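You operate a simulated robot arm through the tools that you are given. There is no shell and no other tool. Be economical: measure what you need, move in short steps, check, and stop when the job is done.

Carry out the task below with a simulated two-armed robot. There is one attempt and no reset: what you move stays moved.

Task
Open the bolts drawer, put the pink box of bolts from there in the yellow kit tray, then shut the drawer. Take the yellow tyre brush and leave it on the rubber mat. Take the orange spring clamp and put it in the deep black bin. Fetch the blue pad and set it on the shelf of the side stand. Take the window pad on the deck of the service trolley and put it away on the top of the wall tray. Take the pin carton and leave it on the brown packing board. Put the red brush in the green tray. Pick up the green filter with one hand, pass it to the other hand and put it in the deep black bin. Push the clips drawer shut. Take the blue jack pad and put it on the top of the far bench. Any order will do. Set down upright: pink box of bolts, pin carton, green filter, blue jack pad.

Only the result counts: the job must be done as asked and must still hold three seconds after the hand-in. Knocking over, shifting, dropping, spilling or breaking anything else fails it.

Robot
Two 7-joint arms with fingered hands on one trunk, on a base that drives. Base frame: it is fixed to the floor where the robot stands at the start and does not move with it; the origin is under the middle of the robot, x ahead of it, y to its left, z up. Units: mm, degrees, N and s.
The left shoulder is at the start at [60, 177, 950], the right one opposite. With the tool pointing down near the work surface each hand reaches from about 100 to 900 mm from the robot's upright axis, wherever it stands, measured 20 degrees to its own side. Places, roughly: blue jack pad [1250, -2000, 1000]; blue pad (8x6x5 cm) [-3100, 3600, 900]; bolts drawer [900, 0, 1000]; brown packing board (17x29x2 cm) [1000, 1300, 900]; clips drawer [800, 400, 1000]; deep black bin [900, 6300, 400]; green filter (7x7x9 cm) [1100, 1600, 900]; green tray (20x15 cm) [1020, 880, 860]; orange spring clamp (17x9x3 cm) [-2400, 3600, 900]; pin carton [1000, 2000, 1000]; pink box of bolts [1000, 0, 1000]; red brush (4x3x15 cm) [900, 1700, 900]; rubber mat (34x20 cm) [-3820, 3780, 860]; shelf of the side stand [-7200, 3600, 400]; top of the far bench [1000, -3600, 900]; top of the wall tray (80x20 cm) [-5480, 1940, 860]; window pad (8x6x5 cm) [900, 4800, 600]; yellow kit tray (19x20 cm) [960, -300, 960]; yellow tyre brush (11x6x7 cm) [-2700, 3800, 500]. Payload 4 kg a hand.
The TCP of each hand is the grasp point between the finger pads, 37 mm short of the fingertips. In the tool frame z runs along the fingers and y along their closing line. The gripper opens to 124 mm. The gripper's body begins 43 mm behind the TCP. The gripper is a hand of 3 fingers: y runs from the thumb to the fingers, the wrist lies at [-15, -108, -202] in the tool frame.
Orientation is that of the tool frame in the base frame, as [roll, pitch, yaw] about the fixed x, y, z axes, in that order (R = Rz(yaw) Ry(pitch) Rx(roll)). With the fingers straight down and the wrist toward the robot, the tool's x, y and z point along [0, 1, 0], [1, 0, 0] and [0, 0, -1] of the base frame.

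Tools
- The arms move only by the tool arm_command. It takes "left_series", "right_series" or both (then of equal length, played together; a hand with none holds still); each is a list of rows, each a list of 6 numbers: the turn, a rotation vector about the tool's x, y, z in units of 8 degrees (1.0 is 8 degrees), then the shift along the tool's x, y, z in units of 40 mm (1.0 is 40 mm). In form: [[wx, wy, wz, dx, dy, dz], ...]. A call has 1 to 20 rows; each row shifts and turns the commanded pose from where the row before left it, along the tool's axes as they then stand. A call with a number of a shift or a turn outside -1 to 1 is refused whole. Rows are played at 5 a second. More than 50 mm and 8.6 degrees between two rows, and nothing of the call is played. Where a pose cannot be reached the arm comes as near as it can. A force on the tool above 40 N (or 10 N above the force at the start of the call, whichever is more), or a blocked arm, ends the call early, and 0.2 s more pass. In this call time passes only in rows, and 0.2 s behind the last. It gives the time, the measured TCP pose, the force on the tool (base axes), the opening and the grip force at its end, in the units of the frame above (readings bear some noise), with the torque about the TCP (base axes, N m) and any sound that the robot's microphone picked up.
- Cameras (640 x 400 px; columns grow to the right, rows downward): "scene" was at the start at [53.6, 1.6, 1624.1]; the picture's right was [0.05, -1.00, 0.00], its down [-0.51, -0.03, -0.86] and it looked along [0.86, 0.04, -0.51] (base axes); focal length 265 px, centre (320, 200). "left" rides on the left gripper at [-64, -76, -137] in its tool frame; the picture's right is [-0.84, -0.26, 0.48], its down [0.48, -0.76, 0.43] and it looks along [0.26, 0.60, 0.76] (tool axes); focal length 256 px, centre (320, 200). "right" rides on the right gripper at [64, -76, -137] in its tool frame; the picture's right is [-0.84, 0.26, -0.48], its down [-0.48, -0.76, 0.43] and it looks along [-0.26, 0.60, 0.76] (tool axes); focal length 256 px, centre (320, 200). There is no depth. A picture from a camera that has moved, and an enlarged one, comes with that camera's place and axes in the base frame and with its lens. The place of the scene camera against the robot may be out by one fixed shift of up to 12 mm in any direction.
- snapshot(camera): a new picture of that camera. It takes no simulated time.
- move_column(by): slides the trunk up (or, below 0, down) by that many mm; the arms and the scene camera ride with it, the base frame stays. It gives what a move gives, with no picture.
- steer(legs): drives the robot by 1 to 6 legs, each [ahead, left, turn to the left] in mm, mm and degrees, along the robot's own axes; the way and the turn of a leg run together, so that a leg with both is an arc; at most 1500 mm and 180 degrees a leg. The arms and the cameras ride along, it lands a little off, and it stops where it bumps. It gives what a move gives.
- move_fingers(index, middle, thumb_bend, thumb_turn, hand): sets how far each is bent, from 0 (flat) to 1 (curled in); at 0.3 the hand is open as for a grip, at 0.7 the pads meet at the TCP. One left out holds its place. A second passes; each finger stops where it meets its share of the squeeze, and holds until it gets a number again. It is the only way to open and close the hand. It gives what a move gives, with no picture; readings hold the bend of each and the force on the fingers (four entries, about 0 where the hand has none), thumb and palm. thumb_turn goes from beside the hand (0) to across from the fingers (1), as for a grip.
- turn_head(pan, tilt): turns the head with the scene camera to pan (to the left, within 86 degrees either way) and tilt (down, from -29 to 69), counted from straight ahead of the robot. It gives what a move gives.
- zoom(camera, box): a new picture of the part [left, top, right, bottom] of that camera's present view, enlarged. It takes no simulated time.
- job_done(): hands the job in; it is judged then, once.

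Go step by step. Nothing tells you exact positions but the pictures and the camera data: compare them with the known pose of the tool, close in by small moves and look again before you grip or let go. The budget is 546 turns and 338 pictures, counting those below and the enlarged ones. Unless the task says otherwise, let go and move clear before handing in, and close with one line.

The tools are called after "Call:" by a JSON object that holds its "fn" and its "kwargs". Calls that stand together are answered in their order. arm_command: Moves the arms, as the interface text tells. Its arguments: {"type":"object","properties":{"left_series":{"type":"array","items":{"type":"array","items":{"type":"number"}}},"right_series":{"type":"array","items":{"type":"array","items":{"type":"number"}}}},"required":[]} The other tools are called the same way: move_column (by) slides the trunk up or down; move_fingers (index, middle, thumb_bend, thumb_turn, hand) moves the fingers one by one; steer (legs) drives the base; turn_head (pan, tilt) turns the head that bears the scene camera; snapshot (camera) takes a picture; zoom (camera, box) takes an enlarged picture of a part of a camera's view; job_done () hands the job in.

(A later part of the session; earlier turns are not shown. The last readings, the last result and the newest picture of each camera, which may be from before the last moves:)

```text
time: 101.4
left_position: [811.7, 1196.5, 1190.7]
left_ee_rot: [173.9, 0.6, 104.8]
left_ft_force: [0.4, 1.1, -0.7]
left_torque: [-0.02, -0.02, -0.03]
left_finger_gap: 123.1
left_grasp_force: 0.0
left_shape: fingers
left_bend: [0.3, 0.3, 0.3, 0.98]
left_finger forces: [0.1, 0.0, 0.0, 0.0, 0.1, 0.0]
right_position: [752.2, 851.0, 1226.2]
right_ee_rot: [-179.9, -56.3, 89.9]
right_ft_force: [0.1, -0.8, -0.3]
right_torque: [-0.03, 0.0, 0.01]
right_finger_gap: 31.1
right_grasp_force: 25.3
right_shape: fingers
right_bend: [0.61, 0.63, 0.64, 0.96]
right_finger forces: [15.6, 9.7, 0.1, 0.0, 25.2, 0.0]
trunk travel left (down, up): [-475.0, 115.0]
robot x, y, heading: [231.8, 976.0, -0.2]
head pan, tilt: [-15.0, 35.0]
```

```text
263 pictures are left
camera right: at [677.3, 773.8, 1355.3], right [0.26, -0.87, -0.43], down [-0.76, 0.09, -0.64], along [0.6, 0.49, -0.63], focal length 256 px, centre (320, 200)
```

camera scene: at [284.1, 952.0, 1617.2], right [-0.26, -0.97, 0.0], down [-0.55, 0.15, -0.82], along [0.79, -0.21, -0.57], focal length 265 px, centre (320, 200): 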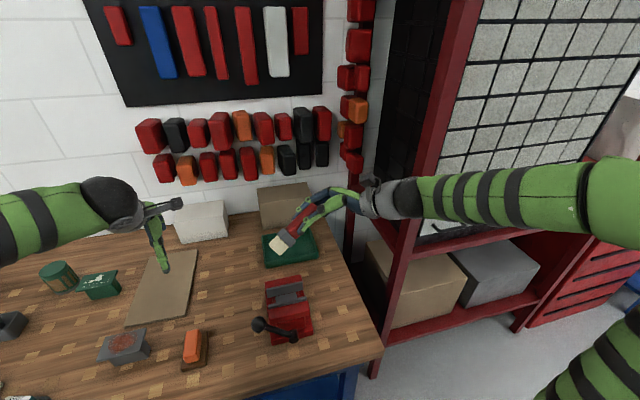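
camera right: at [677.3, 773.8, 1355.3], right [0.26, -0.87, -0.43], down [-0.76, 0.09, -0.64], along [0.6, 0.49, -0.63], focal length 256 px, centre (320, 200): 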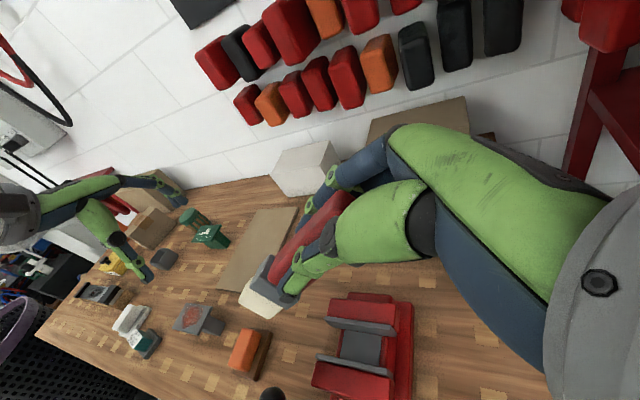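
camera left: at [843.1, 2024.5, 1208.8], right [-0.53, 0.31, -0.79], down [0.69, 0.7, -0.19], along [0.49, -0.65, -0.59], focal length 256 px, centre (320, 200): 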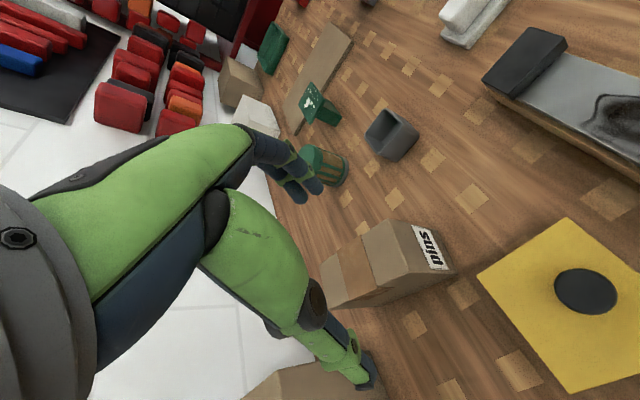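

Sideways tilt works, but here the forearm would come close to the red post at about [853, 500]. I try the opposite tilt, fingers toward −y, which keeps the wrist away from the post.

Call:
{"fn": "arm_command", "kwargs": {"right_series": [[0, -0.95, 0, 0, 0, 0], [0, -0.95, 0, 0, 0, 0], [0, -0.95, 0, 0, 0, 0], [0, -0.95, 0, 0, 0, 0], [0, -0.95, 0, 0, 0, 0], [0, -0.95, 0, 0, 0, 0], [0, -0.95, 0, 0, 0, 0], [0, -0.95, 0, 0, 0, 0], [0, -0.95, 0, 0, 0, 0], [0, -0.95, 0, 0, 0, 0], [0, -0.95, 0, 0, 0, 0], [0, -0.95, 0, 0, 0, 0], [0, -0.95, 0, 0, 0, 0], [0, -0.95, 0, 0, 0, 0]]}}

Call:
{"fn": "snapshot", "kwargs": {"camera": "scene"}}

```text
time: 104.4
left_position: [812.3, 1197.0, 1190.3]
left_ee_rot: [173.9, 0.6, 104.9]
left_ft_force: [0.9, -0.3, 0.5]
left_torque: [-0.01, 0.02, -0.01]
left_finger_gap: 123.4
left_grasp_force: 0.0
left_shape: fingers
left_bend: [0.3, 0.3, 0.3, 0.98]
left_finger forces: [0.0, 0.1, 0.0, 0.0, 0.0, 0.1]
right_position: [753.9, 851.5, 1227.1]
right_ee_rot: [179.9, 50.3, 90.0]
right_ft_force: [0.8, 0.2, -0.7]
right_torque: [0.04, 0.03, -0.03]
right_finger_gap: 30.7
right_grasp_force: 24.3
right_shape: fingers
right_bend: [0.61, 0.63, 0.64, 0.96]
right_finger forces: [15.4, 9.4, 0.0, 0.1, 24.6, 0.0]
trunk travel left (down, up): [-475.0, 115.0]
robot x, y, heading: [236.6, 975.3, 0.1]
head pan, tilt: [-15.0, 35.0]
```

```text
262 pictures are left
camera scene: at [284.3, 952.6, 1617.1], right [-0.26, -0.97, 0.0], down [-0.55, 0.15, -0.82], along [0.79, -0.21, -0.57], focal length 265 px, centre (320, 200)
```

scene: 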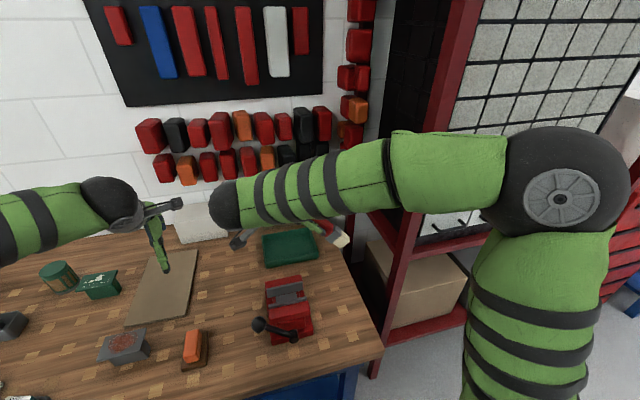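

The −y tilt works. I drive left and move the brush over the tray.

Call:
{"fn": "steer", "kwargs": {"legs": [[0, 150, 0]]}}

Call:
{"fn": "arm_command", "kwargs": {"right_series": [[0, 0, 0, 0.322, 0.767, 0.666], [0, 0, 0, 0.322, 0.767, 0.666], [0, 0, 0, 0.322, 0.767, 0.666], [0, 0, 0, 0.322, 0.767, 0.666], [0, 0, 0, 0.322, 0.767, 0.666], [0, 0, 0, 0.322, 0.767, 0.666], [0, 0, 0, 0.322, 0.767, 0.666], [0, 0, 0, 0.322, 0.767, 0.666]]}}

Call:
{"fn": "snapshot", "kwargs": {"camera": "scene"}}

Call:
{"fn": "snapshot", "kwargs": {"camera": "right"}}

```text
time: 105.8
left_position: [813.1, 1343.2, 1190.1]
left_ee_rot: [173.9, 0.6, 104.9]
left_ft_force: [-0.5, -0.3, 0.2]
left_torque: [-0.04, 0.02, 0.02]
left_finger_gap: 123.5
left_grasp_force: 0.1
left_shape: fingers
left_bend: [0.3, 0.3, 0.3, 0.98]
left_finger forces: [0.0, 0.1, 0.1, 0.1, 0.0, 0.1]
right_position: [753.8, 1000.7, 1226.7]
right_ee_rot: [180.0, 50.2, 89.9]
right_ft_force: [-0.2, 0.4, -0.7]
right_torque: [0.01, 0.01, 0.0]
right_finger_gap: 30.6
right_grasp_force: 24.9
right_shape: fingers
right_bend: [0.61, 0.63, 0.64, 0.96]
right_finger forces: [15.3, 9.3, 0.0, 0.0, 24.6, 0.0]
trunk travel left (down, up): [-475.0, 115.0]
robot x, y, heading: [230.6, 1123.2, -0.2]
head pan, tilt: [-15.0, 35.0]
```

```text
time: 107.6
left_position: [813.3, 1343.1, 1191.6]
left_ee_rot: [173.9, 0.6, 104.9]
left_ft_force: [-0.1, 0.2, -0.1]
left_torque: [-0.02, -0.04, -0.01]
left_finger_gap: 123.3
left_grasp_force: 0.1
left_shape: fingers
left_bend: [0.3, 0.3, 0.3, 0.98]
left_finger forces: [0.0, 0.0, 0.0, 0.1, 0.1, 0.1]
right_position: [1000.5, 901.3, 1007.9]
right_ee_rot: [-179.9, 50.1, 90.0]
right_ft_force: [0.5, 0.2, -1.6]
right_torque: [0.02, 0.01, -0.04]
right_finger_gap: 30.5
right_grasp_force: 25.5
right_shape: fingers
right_bend: [0.61, 0.63, 0.64, 0.96]
right_finger forces: [15.5, 9.3, 0.0, 0.0, 24.7, 0.0]
trunk travel left (down, up): [-475.0, 115.0]
robot x, y, heading: [239.1, 1126.1, -0.1]
head pan, tilt: [-15.0, 35.0]
```

```text
261 pictures are left
camera scene: at [285.0, 1099.7, 1617.1], right [-0.26, -0.97, 0.0], down [-0.55, 0.15, -0.82], along [0.79, -0.21, -0.57], focal length 265 px, centre (320, 200)
```

scene: 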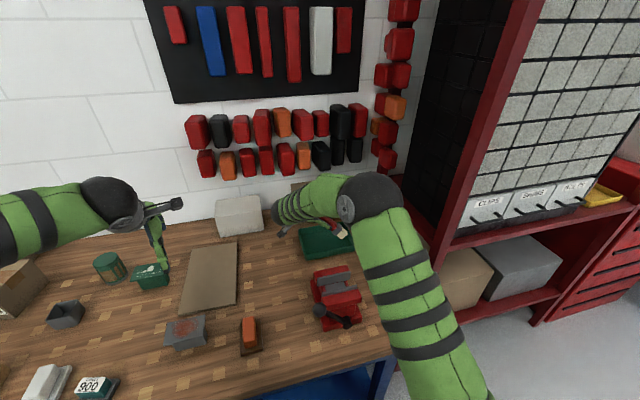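

```text
260 pictures are left
camera right: at [925.5, 1047.8, 1047.5], right [0.26, -0.17, 0.95], down [-0.76, -0.64, 0.09], along [0.6, -0.75, -0.29], focal length 256 px, centre (320, 200)
```

right: 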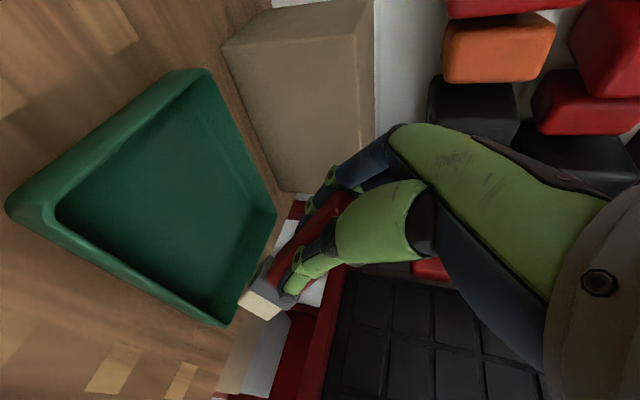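

The tray spans x 955–1102 and y 780–983. I lower the tilted brush so the bristle end touches near y≈807.

Call:
{"fn": "arm_command", "kwargs": {"right_series": [[0, 0, 0, 0.35, 0.37, 0.42], [0, 0, 0, 0.35, 0.37, 0.42]]}}

Call:
{"fn": "snapshot", "kwargs": {"camera": "right"}}

Call:
{"fn": "zoom", "kwargs": {"camera": "scene", "box": [250, 190, 390, 290]}}

```text
time: 108.2
left_position: [813.2, 1341.7, 1191.7]
left_ee_rot: [173.9, 0.6, 104.8]
left_ft_force: [-0.2, 0.3, 0.9]
left_torque: [0.0, 0.01, 0.0]
left_finger_gap: 123.4
left_grasp_force: 0.1
left_shape: fingers
left_bend: [0.3, 0.3, 0.3, 0.98]
left_finger forces: [0.0, 0.1, 0.0, 0.0, 0.0, 0.0]
right_position: [1028.4, 892.9, 967.1]
right_ee_rot: [-179.9, 50.1, 90.0]
right_ft_force: [0.5, -0.8, -1.1]
right_torque: [-0.02, -0.02, 0.03]
right_finger_gap: 30.6
right_grasp_force: 25.0
right_shape: fingers
right_bend: [0.61, 0.63, 0.64, 0.96]
right_finger forces: [15.6, 9.4, 0.0, 0.0, 24.6, 0.0]
trunk travel left (down, up): [-475.0, 115.0]
robot x, y, heading: [236.0, 1130.3, 0.1]
head pan, tilt: [-15.0, 35.0]
```

```text
259 pictures are left
camera right: at [953.8, 1040.5, 1005.5], right [0.26, -0.17, 0.95], down [-0.76, -0.64, 0.09], along [0.6, -0.75, -0.29], focal length 256 px, centre (320, 200)
```

right: 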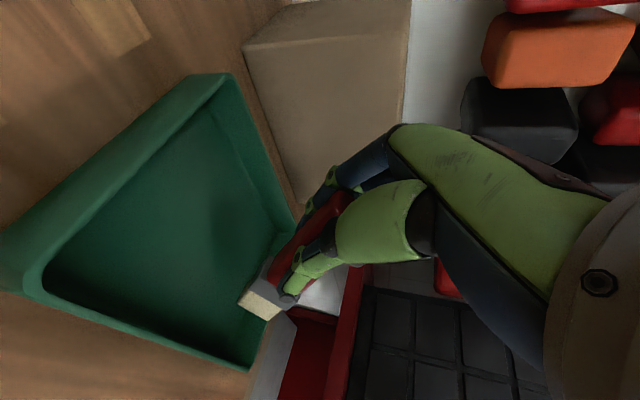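

```text
4.00 times, centred on (320, 240) of scene
camera zoom: at [284.6, 1099.7, 1617.2], right [-0.26, -0.97, 0.0], down [-0.55, 0.15, -0.82], along [0.79, -0.21, -0.57], focal length 1059 px, centre (320, 40)
```

zoom: 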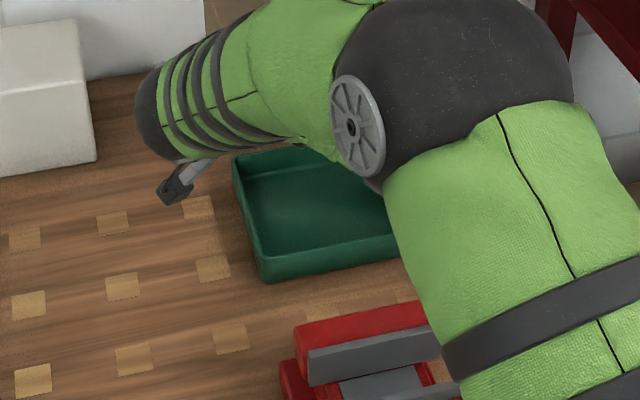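

Call:
{"fn": "arm_command", "kwargs": {"right_series": [[0, 0, 0, 0.385, 0, 0.125]]}}

Call:
{"fn": "arm_command", "kwargs": {"right_series": [[0, 0, 0, 0.15, 0, 0.13]]}}

Call:
{"fn": "snapshot", "kwargs": {"camera": "right"}}

```text
time: 108.6
left_position: [812.3, 1343.7, 1191.1]
left_ee_rot: [173.9, 0.5, 105.0]
left_ft_force: [0.0, 0.2, -0.2]
left_torque: [-0.01, -0.03, 0.0]
left_finger_gap: 123.3
left_grasp_force: 0.0
left_shape: fingers
left_bend: [0.3, 0.3, 0.3, 0.98]
left_finger forces: [0.1, 0.0, 0.0, 0.0, 0.0, 0.1]
right_position: [1028.1, 900.3, 952.4]
right_ee_rot: [-179.9, 50.1, 90.0]
right_ft_force: [-0.1, 1.1, 0.7]
right_torque: [-0.11, 0.03, -0.04]
right_finger_gap: 30.7
right_grasp_force: 25.5
right_shape: fingers
right_bend: [0.61, 0.63, 0.64, 0.96]
right_finger forces: [15.9, 9.6, 0.0, 0.1, 25.8, 0.1]
trunk travel left (down, up): [-475.0, 115.0]
robot x, y, heading: [236.7, 1125.4, -0.3]
head pan, tilt: [-15.0, 35.0]
```

```text
time: 109.0
left_position: [811.0, 1342.6, 1191.0]
left_ee_rot: [173.9, 0.6, 104.8]
left_ft_force: [-0.1, -0.5, -0.8]
left_torque: [-0.02, 0.0, 0.04]
left_finger_gap: 123.3
left_grasp_force: 0.0
left_shape: fingers
left_bend: [0.3, 0.3, 0.3, 0.98]
left_finger forces: [0.1, 0.0, 0.0, 0.0, 0.0, 0.1]
right_position: [1029.3, 899.7, 946.4]
right_ee_rot: [179.8, 50.2, 89.9]
right_ft_force: [-0.1, 1.5, 7.7]
right_torque: [-0.47, 0.03, 0.0]
right_finger_gap: 30.4
right_grasp_force: 27.7
right_shape: fingers
right_bend: [0.61, 0.63, 0.64, 0.96]
right_finger forces: [16.6, 10.1, 0.0, 0.1, 27.5, 0.0]
trunk travel left (down, up): [-475.0, 115.0]
robot x, y, heading: [237.4, 1126.4, 0.1]
head pan, tilt: [-15.0, 35.0]
```

```text
257 pictures are left
camera right: at [953.7, 1047.7, 983.9], right [0.26, -0.17, 0.95], down [-0.76, -0.64, 0.09], along [0.6, -0.75, -0.29], focal length 256 px, centre (320, 200)
```

right: 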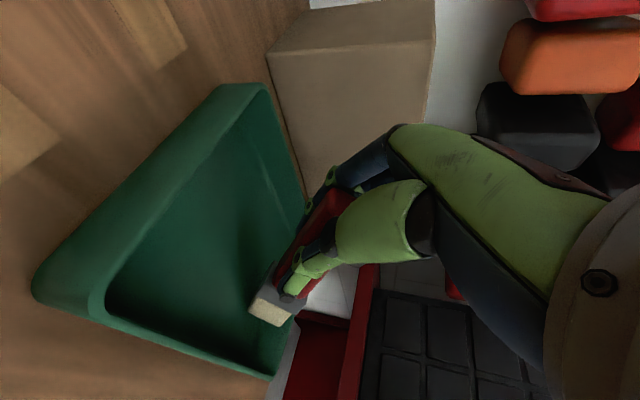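

Touching the tray floor. I tilt further while lowering so the brush lies nearly flat, then release.

Call:
{"fn": "arm_command", "kwargs": {"right_series": [[0, -0.95, 0, 0.36, 0, 0.02], [0, -0.95, 0, 0.36, 0, 0]]}}

Call:
{"fn": "move_fingers", "kwargs": {"hand": "right", "index": 0.5, "middle": 0.5, "thumb_bend": 0.5}}

Call:
{"fn": "snapshot", "kwargs": {"camera": "right"}}

```text
time: 109.6
left_position: [812.9, 1343.4, 1191.7]
left_ee_rot: [174.0, 0.6, 105.0]
left_ft_force: [-0.7, 0.4, 0.3]
left_torque: [0.0, 0.03, 0.04]
left_finger_gap: 123.7
left_grasp_force: 0.1
left_shape: fingers
left_bend: [0.3, 0.3, 0.3, 0.98]
left_finger forces: [0.0, 0.1, 0.1, 0.0, 0.0, 0.0]
right_position: [1028.4, 915.6, 919.5]
right_ee_rot: [-179.9, 65.3, 89.9]
right_ft_force: [0.7, 1.0, 3.2]
right_torque: [-0.31, 0.09, 0.03]
right_finger_gap: 30.4
right_grasp_force: 26.2
right_shape: fingers
right_bend: [0.61, 0.63, 0.64, 0.96]
right_finger forces: [16.5, 10.3, 0.1, 0.1, 26.4, 0.0]
trunk travel left (down, up): [-475.0, 115.0]
robot x, y, heading: [234.8, 1123.9, 0.1]
head pan, tilt: [-15.0, 35.0]
```

```text
time: 110.6
left_position: [811.9, 1342.4, 1191.6]
left_ee_rot: [173.8, 0.6, 104.9]
left_ft_force: [0.2, 0.4, 0.2]
left_torque: [0.02, -0.02, 0.0]
left_finger_gap: 123.3
left_grasp_force: 0.0
left_shape: fingers
left_bend: [0.3, 0.3, 0.3, 0.98]
left_finger forces: [0.1, 0.1, 0.0, 0.1, 0.1, 0.0]
right_position: [1028.0, 915.1, 921.5]
right_ee_rot: [-180.0, 65.3, 89.9]
right_ft_force: [-0.6, 0.5, -1.2]
right_torque: [0.0, -0.01, 0.01]
right_finger_gap: 62.0
right_grasp_force: 0.0
right_shape: fingers
right_bend: [0.5, 0.5, 0.5, 0.97]
right_finger forces: [0.0, 0.0, 0.0, 0.0, 0.1, 0.0]
trunk travel left (down, up): [-475.0, 115.0]
robot x, y, heading: [236.6, 1127.0, 0.0]
head pan, tilt: [-15.0, 35.0]
```

```text
256 pictures are left
camera right: at [953.3, 1067.5, 920.0], right [0.26, 0.09, 0.96], down [-0.76, -0.6, 0.26], along [0.6, -0.8, -0.09], focal length 256 px, centre (320, 200)
```

right: 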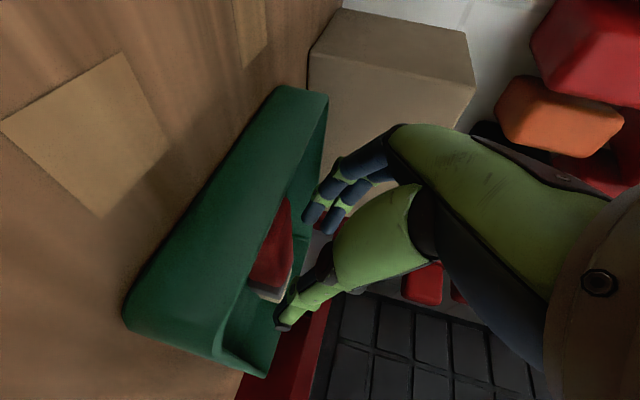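

The brush dropped into the tray. I raise the hand straight up and check.

Call:
{"fn": "arm_command", "kwargs": {"right_series": [[0, 0, 0, -0.85, 0, -0.4], [0, 0, 0, -0.9, 0, -0.42], [0, 0, 0, -0.9, 0, -0.42], [0, 0, 0, -0.9, 0, -0.42], [0, 0, 0, -0.9, 0, -0.42], [0, 0, 0, -0.9, 0, -0.42], [0, 0, 0, -0.3, -0.95, 0], [0, 0, 0, 0, -0.95, 0], [0, 0, 0, 0, -0.95, 0], [0, 0, 0, 0, -0.95, 0], [0, 0, 0, 0, -0.95, 0], [0, 0, 0, 0, -0.95, 0]]}}

Call:
{"fn": "zoom", "kwargs": {"camera": "scene", "box": [250, 190, 390, 290]}}

Call:
{"fn": "snapshot", "kwargs": {"camera": "right"}}

```text
time: 113.2
left_position: [812.6, 1342.6, 1191.6]
left_ee_rot: [173.8, 0.6, 105.0]
left_ft_force: [-0.1, 0.0, -0.7]
left_torque: [-0.01, -0.02, -0.02]
left_finger_gap: 123.3
left_grasp_force: 0.1
left_shape: fingers
left_bend: [0.3, 0.3, 0.3, 0.98]
left_finger forces: [0.0, 0.0, 0.1, 0.1, 0.0, 0.1]
right_position: [799.2, 911.7, 1168.0]
right_ee_rot: [-179.9, 65.3, 90.0]
right_ft_force: [-0.6, 0.3, -0.6]
right_torque: [0.03, -0.03, 0.0]
right_finger_gap: 62.3
right_grasp_force: 0.1
right_shape: fingers
right_bend: [0.5, 0.5, 0.5, 0.98]
right_finger forces: [0.0, 0.1, 0.1, 0.0, 0.1, 0.0]
trunk travel left (down, up): [-475.0, 115.0]
robot x, y, heading: [236.8, 1125.7, -0.2]
head pan, tilt: [-15.0, 35.0]
```

```text
4.00 times, centred on (320, 240) of scene
camera zoom: at [283.4, 1099.4, 1617.2], right [-0.26, -0.97, 0.0], down [-0.55, 0.15, -0.82], along [0.79, -0.21, -0.57], focal length 1059 px, centre (320, 40)
```

zoom: 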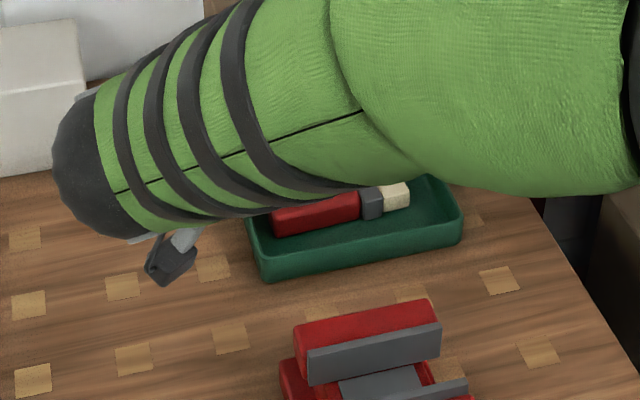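

```text
254 pictures are left
camera right: at [724.8, 1064.3, 1167.0], right [0.26, 0.09, 0.96], down [-0.76, -0.6, 0.26], along [0.6, -0.8, -0.09], focal length 256 px, centre (320, 200)
```

right: 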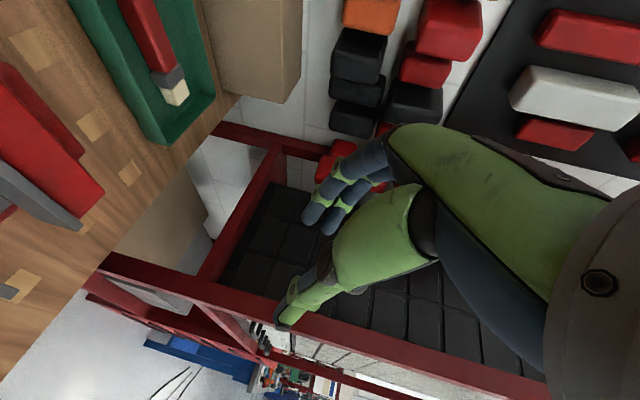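

The brush lies flat in the green tray. I bring the right hand back to fingers-down with closing line left-right and return to the carton.

Call:
{"fn": "arm_command", "kwargs": {"right_series": [[0, 0.907, 0, 0, 0, -0.5], [0, 0.907, 0, 0, 0, 0], [0, 0.907, 0, 0, 0, 0], [0, 0.907, 0, 0, 0, 0], [0, 0.907, 0, 0, 0, 0], [0, 0.907, 0, 0, 0, 0], [0, 0.907, 0, 0, 0, -0.5], [0, 0.907, 0, 0, 0, -0.5], [0, 0.907, 0, 0, -0.5, -0.5], [0, 0, -0.95, 0, -0.5, 0], [0, 0, -0.95, 0, 0, 0], [0, 0, -0.95, 0, 0, 0], [0, 0, -0.95, 0, 0, 0], [0, 0, -0.95, 0, 0, 0], [0, 0, -0.95, 0, 0, 0], [0, 0, -0.95, 0, 0, 0], [0, 0, -0.95, 0, 0, 0], [0, 0, -0.95, 0, 0, 0], [0, 0, -0.95, 0, 0, 0], [0, 0, -0.95, 0, 0, 0]]}}

Call:
{"fn": "steer", "kwargs": {"legs": [[0, 790, 0]]}}

Call:
{"fn": "turn_head", "kwargs": {"pan": 0, "tilt": 38}}

Call:
{"fn": "snapshot", "kwargs": {"camera": "scene"}}

```text
time: 117.4
left_position: [813.0, 1342.7, 1191.3]
left_ee_rot: [173.9, 0.6, 105.0]
left_ft_force: [-0.7, 0.6, 0.0]
left_torque: [-0.01, 0.0, -0.02]
left_finger_gap: 123.2
left_grasp_force: 0.3
left_shape: fingers
left_bend: [0.3, 0.3, 0.3, 0.98]
left_finger forces: [0.1, 0.0, 0.0, 0.0, 0.1, 0.0]
right_position: [759.7, 945.6, 1233.8]
right_ee_rot: [180.0, 0.0, 173.7]
right_ft_force: [-0.7, 0.1, -0.3]
right_torque: [-0.03, 0.02, 0.01]
right_finger_gap: 62.2
right_grasp_force: 0.1
right_shape: fingers
right_bend: [0.5, 0.5, 0.5, 0.98]
right_finger forces: [0.0, 0.0, 0.0, 0.1, 0.1, 0.1]
trunk travel left (down, up): [-475.0, 115.0]
robot x, y, heading: [236.9, 1126.6, -0.2]
head pan, tilt: [-15.0, 35.0]
```

```text
time: 121.7
left_position: [806.3, 2150.4, 1191.8]
left_ee_rot: [174.0, 0.6, 105.7]
left_ft_force: [0.6, 1.0, 0.3]
left_torque: [0.06, -0.02, 0.01]
left_finger_gap: 123.4
left_grasp_force: 0.1
left_shape: fingers
left_bend: [0.3, 0.3, 0.3, 0.98]
left_finger forces: [0.0, 0.1, 0.1, 0.1, 0.0, 0.0]
right_position: [757.7, 1753.1, 1233.7]
right_ee_rot: [180.0, 0.1, 174.3]
right_ft_force: [0.5, 0.2, 0.2]
right_torque: [-0.01, -0.01, 0.0]
right_finger_gap: 62.0
right_grasp_force: 0.1
right_shape: fingers
right_bend: [0.5, 0.5, 0.5, 0.98]
right_finger forces: [0.0, 0.1, 0.0, 0.1, 0.0, 0.0]
trunk travel left (down, up): [-475.0, 115.0]
robot x, y, heading: [231.3, 1926.9, 0.4]
head pan, tilt: [-15.0, 35.0]
```

```text
time: 122.5
left_position: [806.3, 2149.9, 1191.0]
left_ee_rot: [174.0, 0.5, 105.5]
left_ft_force: [0.2, -0.1, -0.4]
left_torque: [-0.02, 0.0, -0.04]
left_finger_gap: 123.4
left_grasp_force: 0.0
left_shape: fingers
left_bend: [0.3, 0.3, 0.3, 0.98]
left_finger forces: [0.0, 0.1, 0.0, 0.1, 0.0, 0.1]
right_position: [757.0, 1752.5, 1234.8]
right_ee_rot: [179.9, 0.0, 174.3]
right_ft_force: [-1.1, 0.2, -0.6]
right_torque: [-0.01, 0.01, -0.01]
right_finger_gap: 62.0
right_grasp_force: 0.3
right_shape: fingers
right_bend: [0.5, 0.5, 0.5, 0.98]
right_finger forces: [0.0, 0.1, 0.1, 0.0, 0.0, 0.2]
trunk travel left (down, up): [-475.0, 115.0]
robot x, y, heading: [230.3, 1931.5, 0.8]
head pan, tilt: [0.0, 38.0]
```

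```text
253 pictures are left
camera scene: at [281.0, 1923.6, 1612.6], right [0.01, -1.0, 0.0], down [-0.62, -0.01, -0.79], along [0.79, 0.01, -0.62], focal length 265 px, centre (320, 200)
```

scene: 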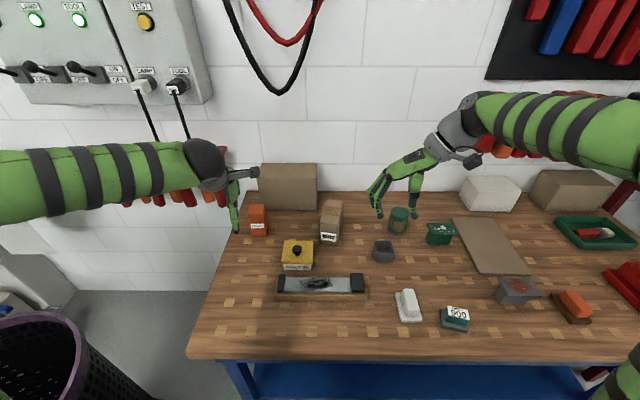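

Call:
{"fn": "move_fingers", "kwargs": {"hand": "right", "index": 0.3, "middle": 0.3, "thumb_bend": 0.3}}

Call:
{"fn": "arm_command", "kwargs": {"right_series": [[0, -0.92, 0, 0, 0, 0], [0, -0.92, 0, 0, 0, 0], [0, -0.92, 0, 0, 0, 0], [0, 0, 0, -0.366, 0.495, 0.711], [0, 0, 0, -0.366, 0.495, 0.711], [0, 0, 0, -0.366, 0.495, 0.711], [0, 0, 0, -0.366, 0.495, 0.711], [0, 0, 0, -0.366, 0.495, 0.711], [0, 0, 0, -0.366, 0.495, 0.711], [0, 0, 0, -0.366, 0.495, 0.711], [0, 0, 0, -0.366, 0.495, 0.711]]}}

Call:
{"fn": "snapshot", "kwargs": {"camera": "right"}}

Call:
{"fn": "zoom", "kwargs": {"camera": "scene", "box": [230, 140, 430, 270]}}

```text
time: 123.5
left_position: [805.9, 2150.9, 1190.2]
left_ee_rot: [173.9, 0.5, 105.6]
left_ft_force: [0.4, 0.4, 0.7]
left_torque: [0.03, 0.0, 0.0]
left_finger_gap: 123.5
left_grasp_force: 0.0
left_shape: fingers
left_bend: [0.3, 0.3, 0.3, 0.98]
left_finger forces: [0.0, 0.1, 0.0, 0.0, 0.1, 0.0]
right_position: [758.1, 1751.7, 1233.9]
right_ee_rot: [-179.9, 0.0, 174.3]
right_ft_force: [-0.1, 0.1, 0.5]
right_torque: [0.0, -0.01, 0.01]
right_finger_gap: 123.3
right_grasp_force: 0.0
right_shape: fingers
right_bend: [0.3, 0.3, 0.3, 0.98]
right_finger forces: [0.0, 0.0, 0.0, 0.0, 0.0, 0.1]
trunk travel left (down, up): [-475.0, 115.0]
robot x, y, heading: [232.4, 1924.1, 0.7]
head pan, tilt: [0.0, 38.0]
```

```text
time: 125.8
left_position: [806.3, 2150.4, 1190.7]
left_ee_rot: [174.0, 0.7, 105.7]
left_ft_force: [1.3, 0.5, 0.4]
left_torque: [0.02, -0.02, 0.03]
left_finger_gap: 123.5
left_grasp_force: 0.1
left_shape: fingers
left_bend: [0.3, 0.3, 0.3, 0.98]
left_finger forces: [0.1, 0.0, 0.1, 0.1, 0.0, 0.0]
right_position: [966.2, 1889.7, 1066.1]
right_ee_rot: [-180.0, 21.9, 174.2]
right_ft_force: [-0.4, 0.0, -0.4]
right_torque: [-0.02, -0.03, -0.01]
right_finger_gap: 123.5
right_grasp_force: 0.0
right_shape: fingers
right_bend: [0.3, 0.3, 0.3, 0.98]
right_finger forces: [0.0, 0.1, 0.1, 0.0, 0.0, 0.0]
trunk travel left (down, up): [-475.0, 115.0]
robot x, y, heading: [233.4, 1926.9, 0.6]
head pan, tilt: [0.0, 38.0]
```

```text
252 pictures are left
camera right: at [850.1, 1827.7, 1169.2], right [0.62, 0.2, 0.76], down [0.53, -0.82, -0.22], along [0.58, 0.54, -0.61], focal length 256 px, centre (320, 200)
```

right: 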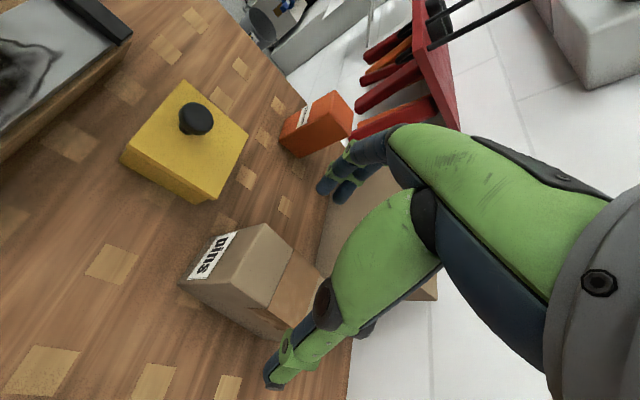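

```text
3.08 times, centred on (330, 205) of scene
camera zoom: at [281.9, 1923.9, 1612.6], right [0.01, -1.0, 0.0], down [-0.62, -0.01, -0.79], along [0.79, 0.01, -0.62], focal length 815 px, centre (289, 185)
```

zoom: 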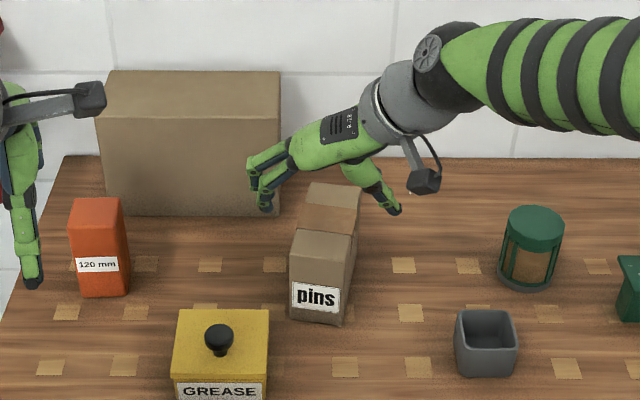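

Call:
{"fn": "zoom", "kwargs": {"camera": "right", "box": [150, 190, 380, 400]}}

```text
1.90 times, centred on (265, 295) of right
camera zoom: at [850.1, 1827.7, 1169.2], right [0.62, 0.2, 0.76], down [0.53, -0.82, -0.22], along [0.58, 0.54, -0.61], focal length 488 px, centre (425, 19)
```

zoom: 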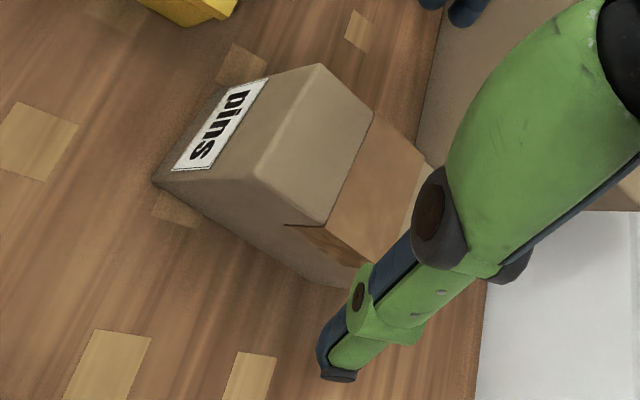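

The near edge of the carton top is centred at about [972, 1904], so its centreline is y≈1898 at x 1018. I go down along the tool axis.

Call:
{"fn": "arm_command", "kwargs": {"right_series": [[0, 0, 0, 0, 0.11, 0.86], [0, 0, 0, 0, 0.11, 0.86], [0, 0, 0, 0, 0.11, 0.86]]}}

Call:
{"fn": "snapshot", "kwargs": {"camera": "right"}}

Call:
{"fn": "zoom", "kwargs": {"camera": "scene", "box": [270, 150, 390, 260]}}

```text
time: 126.7
left_position: [806.1, 2150.4, 1192.3]
left_ee_rot: [173.9, 0.5, 105.6]
left_ft_force: [0.0, 0.2, -1.4]
left_torque: [0.01, -0.04, 0.0]
left_finger_gap: 123.7
left_grasp_force: 0.0
left_shape: fingers
left_bend: [0.3, 0.3, 0.3, 0.98]
left_finger forces: [0.0, 0.0, 0.0, 0.0, 0.0, 0.0]
right_position: [1005.4, 1898.2, 969.3]
right_ee_rot: [180.0, 22.1, 174.3]
right_ft_force: [-0.2, -0.1, -0.8]
right_torque: [0.04, 0.01, 0.02]
right_finger_gap: 123.3
right_grasp_force: 0.1
right_shape: fingers
right_bend: [0.3, 0.3, 0.3, 0.98]
right_finger forces: [0.0, 0.0, 0.0, 0.1, 0.0, 0.0]
trunk travel left (down, up): [-475.0, 115.0]
robot x, y, heading: [234.2, 1927.1, 0.8]
head pan, tilt: [0.0, 38.0]
```

```text
249 pictures are left
camera right: at [889.2, 1835.0, 1071.9], right [0.62, 0.2, 0.76], down [0.53, -0.82, -0.22], along [0.58, 0.54, -0.61], focal length 256 px, centre (320, 200)
```

right: 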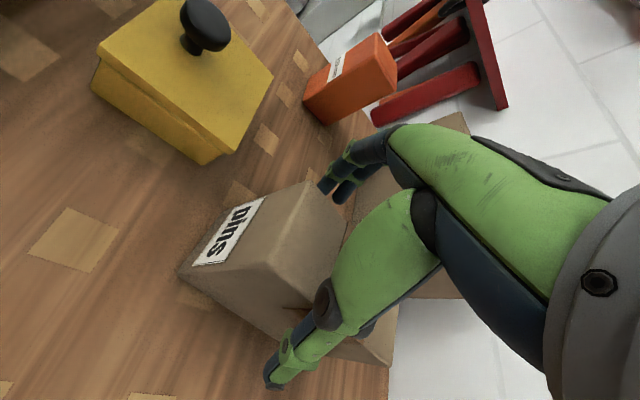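

```text
3.64 times, centred on (330, 205) of scene
camera zoom: at [281.7, 1923.5, 1612.6], right [0.01, -1.0, 0.0], down [-0.62, -0.01, -0.79], along [0.79, 0.01, -0.62], focal length 963 px, centre (284, 182)
```

zoom: 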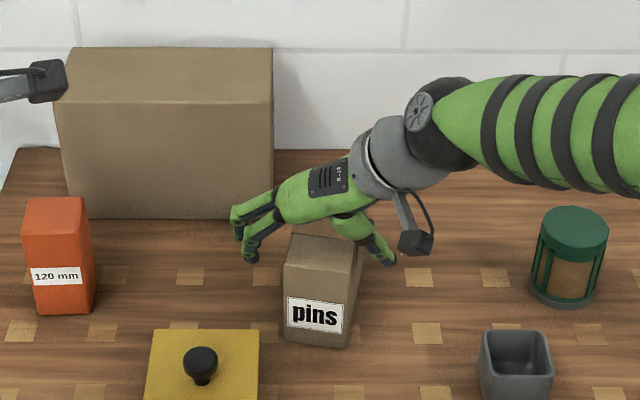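

Call:
{"fn": "arm_command", "kwargs": {"right_series": [[0, 0, 0, 0, 0, 0.4], [0, 0, 0, 0, 0, 0.3]]}}

Call:
{"fn": "move_fingers", "kwargs": {"hand": "right", "index": 0.6, "middle": 0.6, "thumb_bend": 0.6}}

Call:
{"fn": "zoom", "kwargs": {"camera": "scene", "box": [270, 150, 390, 260]}}

```text
time: 127.2
left_position: [805.5, 2150.5, 1192.0]
left_ee_rot: [173.9, 0.5, 105.7]
left_ft_force: [-0.5, -0.4, 0.0]
left_torque: [0.01, 0.0, 0.0]
left_finger_gap: 123.6
left_grasp_force: 0.1
left_shape: fingers
left_bend: [0.3, 0.3, 0.3, 0.98]
left_finger forces: [0.0, 0.0, 0.1, 0.0, 0.0, 0.0]
right_position: [1015.5, 1897.5, 944.5]
right_ee_rot: [180.0, 22.0, 174.2]
right_ft_force: [-0.7, 0.3, 1.8]
right_torque: [-0.01, 0.02, -0.05]
right_finger_gap: 123.7
right_grasp_force: 1.1
right_shape: fingers
right_bend: [0.3, 0.3, 0.3, 0.98]
right_finger forces: [0.0, 0.0, 0.1, 0.0, 1.9, 0.0]
trunk travel left (down, up): [-475.0, 115.0]
robot x, y, heading: [231.7, 1928.2, 0.8]
head pan, tilt: [0.0, 38.0]
```

```text
time: 128.2
left_position: [803.9, 2150.4, 1191.6]
left_ee_rot: [173.8, 0.6, 105.6]
left_ft_force: [-0.3, -0.2, 0.1]
left_torque: [0.02, -0.02, 0.03]
left_finger_gap: 123.4
left_grasp_force: 0.1
left_shape: fingers
left_bend: [0.3, 0.3, 0.3, 0.98]
left_finger forces: [0.0, 0.0, 0.0, 0.0, 0.0, 0.0]
right_position: [1017.0, 1897.3, 946.0]
right_ee_rot: [179.9, 22.3, 174.2]
right_ft_force: [5.1, -2.5, 18.2]
right_torque: [0.72, 0.18, -0.13]
right_finger_gap: 87.4
right_grasp_force: 49.9
right_shape: fingers
right_bend: [0.43, 0.5, 0.46, 0.97]
right_finger forces: [35.2, 12.2, 0.0, 0.0, 51.3, 0.0]
trunk travel left (down, up): [-475.0, 115.0]
robot x, y, heading: [232.6, 1923.7, 0.5]
head pan, tilt: [0.0, 38.0]
```

```text
3.64 times, centred on (330, 205) of scene
camera zoom: at [280.1, 1923.3, 1612.8], right [0.01, -1.0, 0.0], down [-0.62, -0.01, -0.79], along [0.79, 0.01, -0.62], focal length 963 px, centre (284, 182)
```

zoom: 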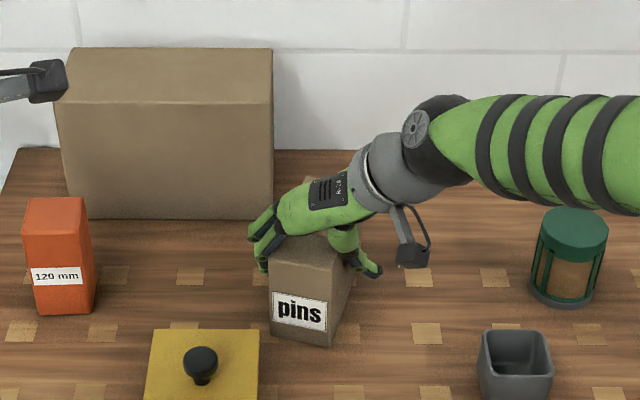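

Call:
{"fn": "arm_command", "kwargs": {"right_series": [[0, 0, 0, -0.09, 0, -0.25], [0, 0, 0, -0.19, 0, -0.46], [0, 0, 0, -0.19, 0, -0.46]]}}

Call:
{"fn": "zoom", "kwargs": {"camera": "scene", "box": [270, 150, 390, 260]}}

Call:
{"fn": "snapshot", "kwargs": {"camera": "right"}}

```text
time: 129.1
left_position: [805.4, 2150.6, 1191.6]
left_ee_rot: [173.9, 0.6, 105.7]
left_ft_force: [-0.2, 0.0, -0.5]
left_torque: [0.02, -0.02, -0.01]
left_finger_gap: 123.3
left_grasp_force: 0.1
left_shape: fingers
left_bend: [0.3, 0.3, 0.3, 0.98]
left_finger forces: [0.1, 0.0, 0.1, 0.1, 0.0, 0.0]
right_position: [1014.6, 1899.9, 993.8]
right_ee_rot: [-180.0, 21.9, 174.3]
right_ft_force: [-0.8, -0.4, -2.5]
right_torque: [0.01, 0.02, -0.04]
right_finger_gap: 81.9
right_grasp_force: 37.7
right_shape: fingers
right_bend: [0.44, 0.51, 0.48, 0.97]
right_finger forces: [25.3, 10.5, 0.0, 0.1, 39.9, 0.1]
trunk travel left (down, up): [-475.0, 115.0]
robot x, y, heading: [227.8, 1926.0, 0.7]
head pan, tilt: [0.0, 38.0]
```

```text
3.64 times, centred on (330, 205) of scene
camera zoom: at [280.8, 1923.7, 1612.5], right [0.01, -1.0, 0.0], down [-0.62, -0.01, -0.79], along [0.79, 0.01, -0.62], focal length 963 px, centre (284, 182)
```

zoom: 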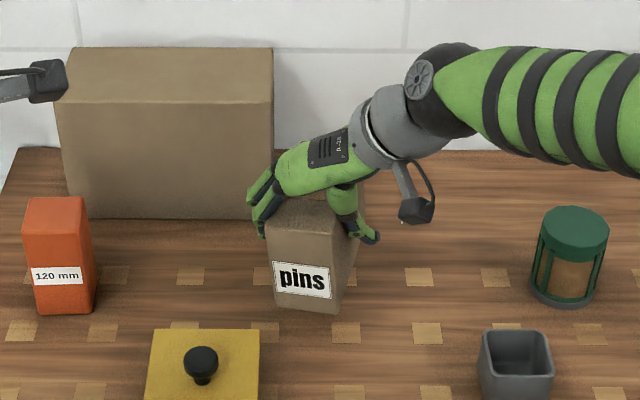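

```text
245 pictures are left
camera right: at [899.0, 1836.0, 1097.4], right [0.62, 0.2, 0.76], down [0.53, -0.82, -0.22], along [0.58, 0.54, -0.61], focal length 256 px, centre (320, 200)
```

right: 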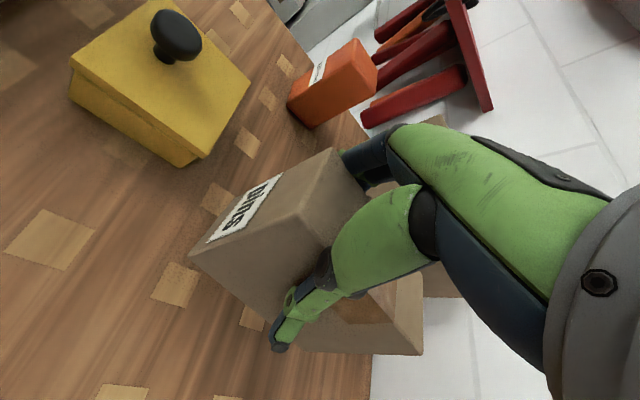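

The carton is lifted with only a slight tilt. I raise it, pull it back and drive right to the brown board.

Call:
{"fn": "arm_command", "kwargs": {"right_series": [[0, 0, 0, -0.28, 0, -0.7], [0, 0, 0, -0.28, 0, -0.7], [0, 0, 0, 0.43, -0.07, -0.85], [0, 0, 0, 0.43, -0.07, -0.85], [0, 0, 0, 0.43, -0.07, -0.85], [0, 0, 0, 0.43, -0.07, -0.85], [0, 0, 0, 0.43, -0.07, -0.85]]}}

Call:
{"fn": "steer", "kwargs": {"legs": [[0, -590, -0.5]]}}

Call:
{"fn": "snapshot", "kwargs": {"camera": "scene"}}

Call:
{"fn": "snapshot", "kwargs": {"camera": "right"}}

```text
time: 130.7
left_position: [805.6, 2149.8, 1191.7]
left_ee_rot: [173.8, 0.7, 105.7]
left_ft_force: [0.3, 0.0, -0.2]
left_torque: [-0.02, -0.02, 0.03]
left_finger_gap: 123.6
left_grasp_force: 0.1
left_shape: fingers
left_bend: [0.3, 0.3, 0.3, 0.98]
left_finger forces: [0.1, 0.0, 0.1, 0.0, 0.0, 0.0]
right_position: [869.5, 1897.5, 1180.7]
right_ee_rot: [-180.0, 22.0, 174.3]
right_ft_force: [-0.5, 0.2, -2.1]
right_torque: [-0.02, 0.02, 0.0]
right_finger_gap: 81.7
right_grasp_force: 37.5
right_shape: fingers
right_bend: [0.44, 0.52, 0.48, 0.97]
right_finger forces: [25.0, 10.4, 0.0, 0.0, 39.7, 0.1]
trunk travel left (down, up): [-475.0, 115.0]
robot x, y, heading: [228.9, 1923.5, 0.6]
head pan, tilt: [0.0, 38.0]
```

```text
time: 134.0
left_position: [810.6, 1546.8, 1191.4]
left_ee_rot: [173.9, 0.6, 104.8]
left_ft_force: [0.6, 0.6, -0.4]
left_torque: [0.03, -0.05, 0.01]
left_finger_gap: 123.4
left_grasp_force: 0.0
left_shape: fingers
left_bend: [0.3, 0.3, 0.3, 0.98]
left_finger forces: [0.1, 0.0, 0.1, 0.0, 0.0, 0.0]
right_position: [873.9, 1292.7, 1182.2]
right_ee_rot: [180.0, 22.0, 173.3]
right_ft_force: [-0.2, -0.6, -3.0]
right_torque: [0.01, 0.07, 0.0]
right_finger_gap: 81.5
right_grasp_force: 38.5
right_shape: fingers
right_bend: [0.44, 0.52, 0.48, 0.97]
right_finger forces: [24.7, 10.5, 0.1, 0.0, 39.6, 0.0]
trunk travel left (down, up): [-475.0, 115.0]
robot x, y, heading: [232.7, 1330.2, -0.1]
head pan, tilt: [0.0, 38.0]
```

```text
244 pictures are left
camera scene: at [283.7, 1328.4, 1612.6], right [0.0, -1.0, 0.0], down [-0.62, 0.0, -0.79], along [0.79, 0.0, -0.62], focal length 265 px, centre (320, 200)
```

scene: 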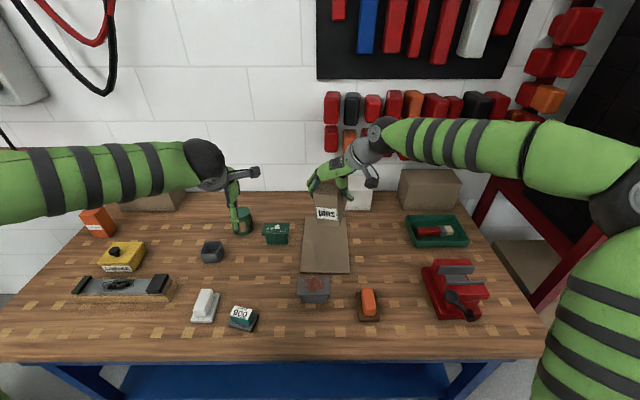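

```text
243 pictures are left
camera right: at [756.5, 1232.3, 1284.6], right [0.62, 0.19, 0.76], down [0.52, -0.82, -0.22], along [0.59, 0.53, -0.61], focal length 256 px, centre (320, 200)
```

right: 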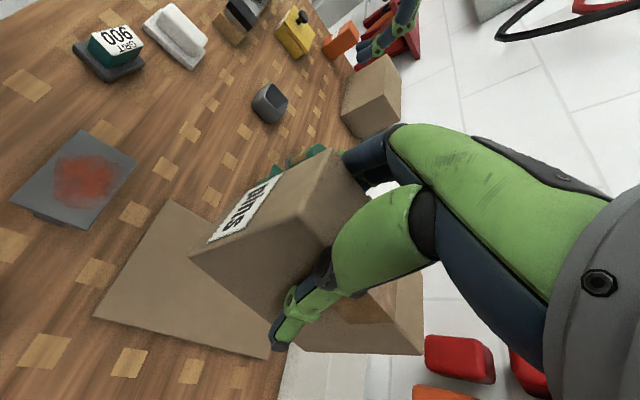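

Call:
{"fn": "zoom", "kwargs": {"camera": "scene", "box": [280, 150, 380, 230]}}

```text
5.00 times, centred on (330, 190) of scene
camera zoom: at [283.7, 1328.4, 1612.6], right [0.0, -1.0, 0.0], down [-0.62, 0.0, -0.79], along [0.79, 0.0, -0.62], focal length 1324 px, centre (270, 250)
```

zoom: 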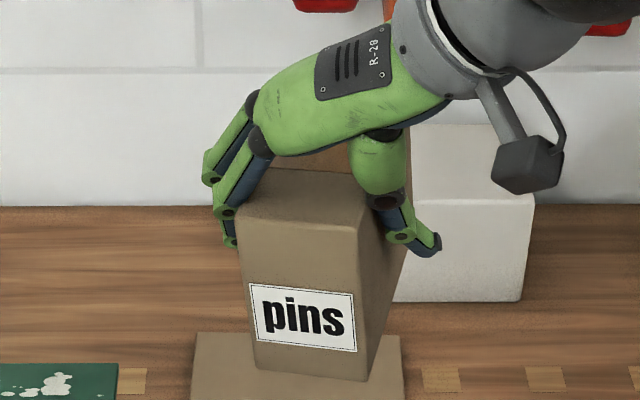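

Call:
{"fn": "arm_command", "kwargs": {"right_series": [[-0.35, 0, 0, 0, 0.1225, 0.856], [0, 0, 0, 0, 0.1225, 0.856], [0, 0, 0, 0, 0.1225, 0.856], [0, 0, 0, 0, 0.1225, 0.856], [0, 0, 0, 0, 0.1225, 0.856], [0, 0, 0, 0, 0.1225, 0.8]]}}

Call:
{"fn": "zoom", "kwargs": {"camera": "scene", "box": [270, 170, 390, 290]}}

Call:
{"fn": "snapshot", "kwargs": {"camera": "right"}}

```text
time: 135.4
left_position: [810.8, 1548.8, 1191.7]
left_ee_rot: [173.9, 0.6, 104.8]
left_ft_force: [0.2, -1.2, 0.0]
left_torque: [-0.03, 0.01, -0.01]
left_finger_gap: 123.6
left_grasp_force: 0.0
left_shape: fingers
left_bend: [0.3, 0.3, 0.3, 0.98]
left_finger forces: [0.1, 0.0, 0.0, 0.0, 0.1, 0.0]
right_position: [956.0, 1323.4, 993.6]
right_ee_rot: [177.3, 22.0, 173.5]
right_ft_force: [-0.3, -0.5, -1.1]
right_torque: [-0.01, 0.07, -0.01]
right_finger_gap: 81.2
right_grasp_force: 37.4
right_shape: fingers
right_bend: [0.44, 0.52, 0.48, 0.97]
right_finger forces: [24.4, 10.5, 0.0, 0.0, 39.4, 0.0]
trunk travel left (down, up): [-475.0, 115.0]
robot x, y, heading: [233.5, 1332.6, -0.2]
head pan, tilt: [0.0, 38.0]
```

```text
3.33 times, centred on (330, 230) of scene
camera zoom: at [284.4, 1329.2, 1612.6], right [0.0, -1.0, 0.0], down [-0.62, 0.0, -0.79], along [0.79, 0.0, -0.62], focal length 883 px, centre (287, 100)
```

zoom: 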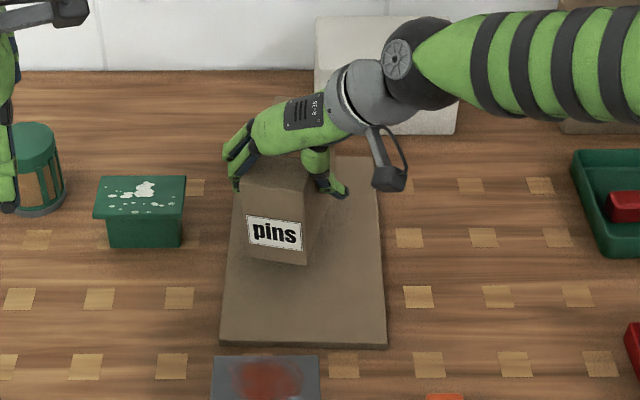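

```text
240 pictures are left
camera right: at [838.5, 1255.1, 1092.5], right [0.61, 0.16, 0.77], down [0.54, -0.8, -0.26], along [0.58, 0.57, -0.58], focal length 256 px, centre (320, 200)
```

right: 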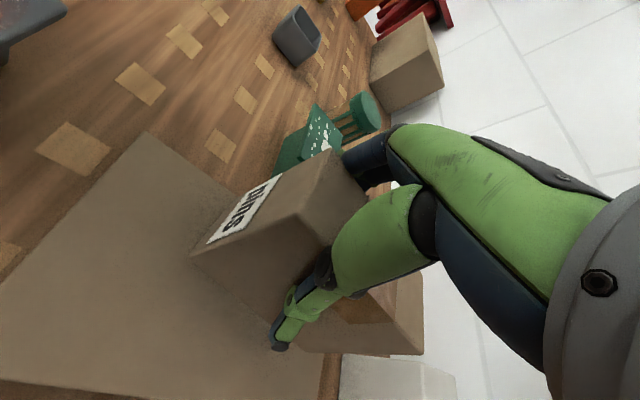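

Call:
{"fn": "arm_command", "kwargs": {"right_series": [[0, 0, 0, 0.27, -0.34, 0.43]]}}

Call:
{"fn": "arm_command", "kwargs": {"right_series": [[0, 0, 0, 0.075, 0, 0.185]]}}

```text
time: 135.8
left_position: [812.4, 1548.0, 1191.6]
left_ee_rot: [173.9, 0.6, 104.7]
left_ft_force: [0.2, -0.1, -0.9]
left_torque: [-0.02, -0.01, 0.01]
left_finger_gap: 123.3
left_grasp_force: 0.1
left_shape: fingers
left_bend: [0.3, 0.3, 0.3, 0.98]
left_finger forces: [0.0, 0.0, 0.0, 0.0, 0.1, 0.0]
right_position: [949.7, 1309.8, 972.9]
right_ee_rot: [177.2, 22.1, 173.5]
right_ft_force: [0.0, -0.2, -2.5]
right_torque: [-0.01, 0.06, 0.0]
right_finger_gap: 81.1
right_grasp_force: 37.1
right_shape: fingers
right_bend: [0.44, 0.52, 0.48, 0.97]
right_finger forces: [24.5, 10.6, 0.0, 0.0, 39.4, 0.1]
trunk travel left (down, up): [-475.0, 115.0]
robot x, y, heading: [235.2, 1332.6, 0.0]
head pan, tilt: [0.0, 38.0]
```

```text
time: 136.2
left_position: [811.6, 1547.5, 1192.1]
left_ee_rot: [173.9, 0.7, 104.7]
left_ft_force: [-0.2, -0.3, -0.8]
left_torque: [-0.01, 0.0, -0.04]
left_finger_gap: 123.5
left_grasp_force: 0.0
left_shape: fingers
left_bend: [0.3, 0.3, 0.3, 0.98]
left_finger forces: [0.0, 0.0, 0.0, 0.1, 0.0, 0.1]
right_position: [948.5, 1310.8, 965.8]
right_ee_rot: [177.2, 21.8, 173.3]
right_ft_force: [0.2, -0.7, -2.6]
right_torque: [0.02, 0.08, -0.03]
right_finger_gap: 81.2
right_grasp_force: 37.1
right_shape: fingers
right_bend: [0.44, 0.52, 0.48, 0.97]
right_finger forces: [24.3, 10.7, 0.0, 0.0, 39.4, 0.0]
trunk travel left (down, up): [-475.0, 115.0]
robot x, y, heading: [232.6, 1330.4, -0.0]
head pan, tilt: [0.0, 38.0]
```

Call:
{"fn": "arm_command", "kwargs": {"right_series": [[0, 0, 0, -0.047, 0, 0.116], [0, 0, 0, -0.047, 0, 0.116]]}}

Call:
{"fn": "zoom", "kwargs": {"camera": "scene", "box": [270, 170, 390, 290]}}

```text
time: 136.8
left_position: [811.1, 1548.3, 1191.3]
left_ee_rot: [173.8, 0.6, 104.8]
left_ft_force: [0.3, 0.1, 0.7]
left_torque: [0.02, -0.02, 0.0]
left_finger_gap: 123.4
left_grasp_force: 0.1
left_shape: fingers
left_bend: [0.3, 0.3, 0.3, 0.98]
left_finger forces: [0.0, 0.0, 0.0, 0.1, 0.1, 0.0]
right_position: [955.9, 1310.7, 961.3]
right_ee_rot: [177.1, 22.2, 173.2]
right_ft_force: [-0.3, -0.9, 8.4]
right_torque: [0.37, 0.53, 0.1]
right_finger_gap: 81.2
right_grasp_force: 40.9
right_shape: fingers
right_bend: [0.44, 0.52, 0.48, 0.97]
right_finger forces: [28.4, 9.7, 0.0, 0.0, 43.7, 0.1]
trunk travel left (down, up): [-475.0, 115.0]
robot x, y, heading: [234.0, 1332.3, -0.0]
head pan, tilt: [0.0, 38.0]
```

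```text
3.33 times, centred on (330, 230) of scene
camera zoom: at [282.8, 1328.8, 1612.9], right [0.0, -1.0, 0.0], down [-0.62, 0.0, -0.79], along [0.79, 0.0, -0.62], focal length 883 px, centre (287, 100)
```

zoom: 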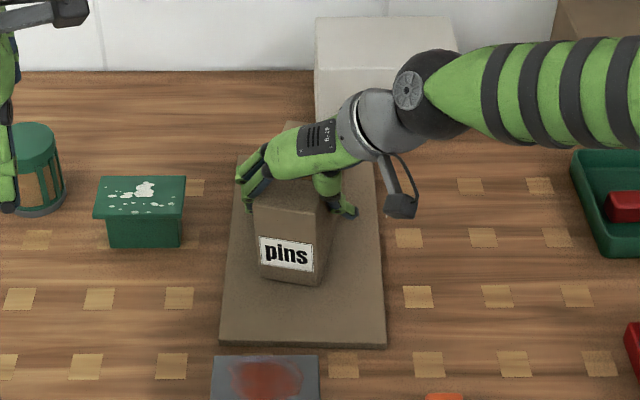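

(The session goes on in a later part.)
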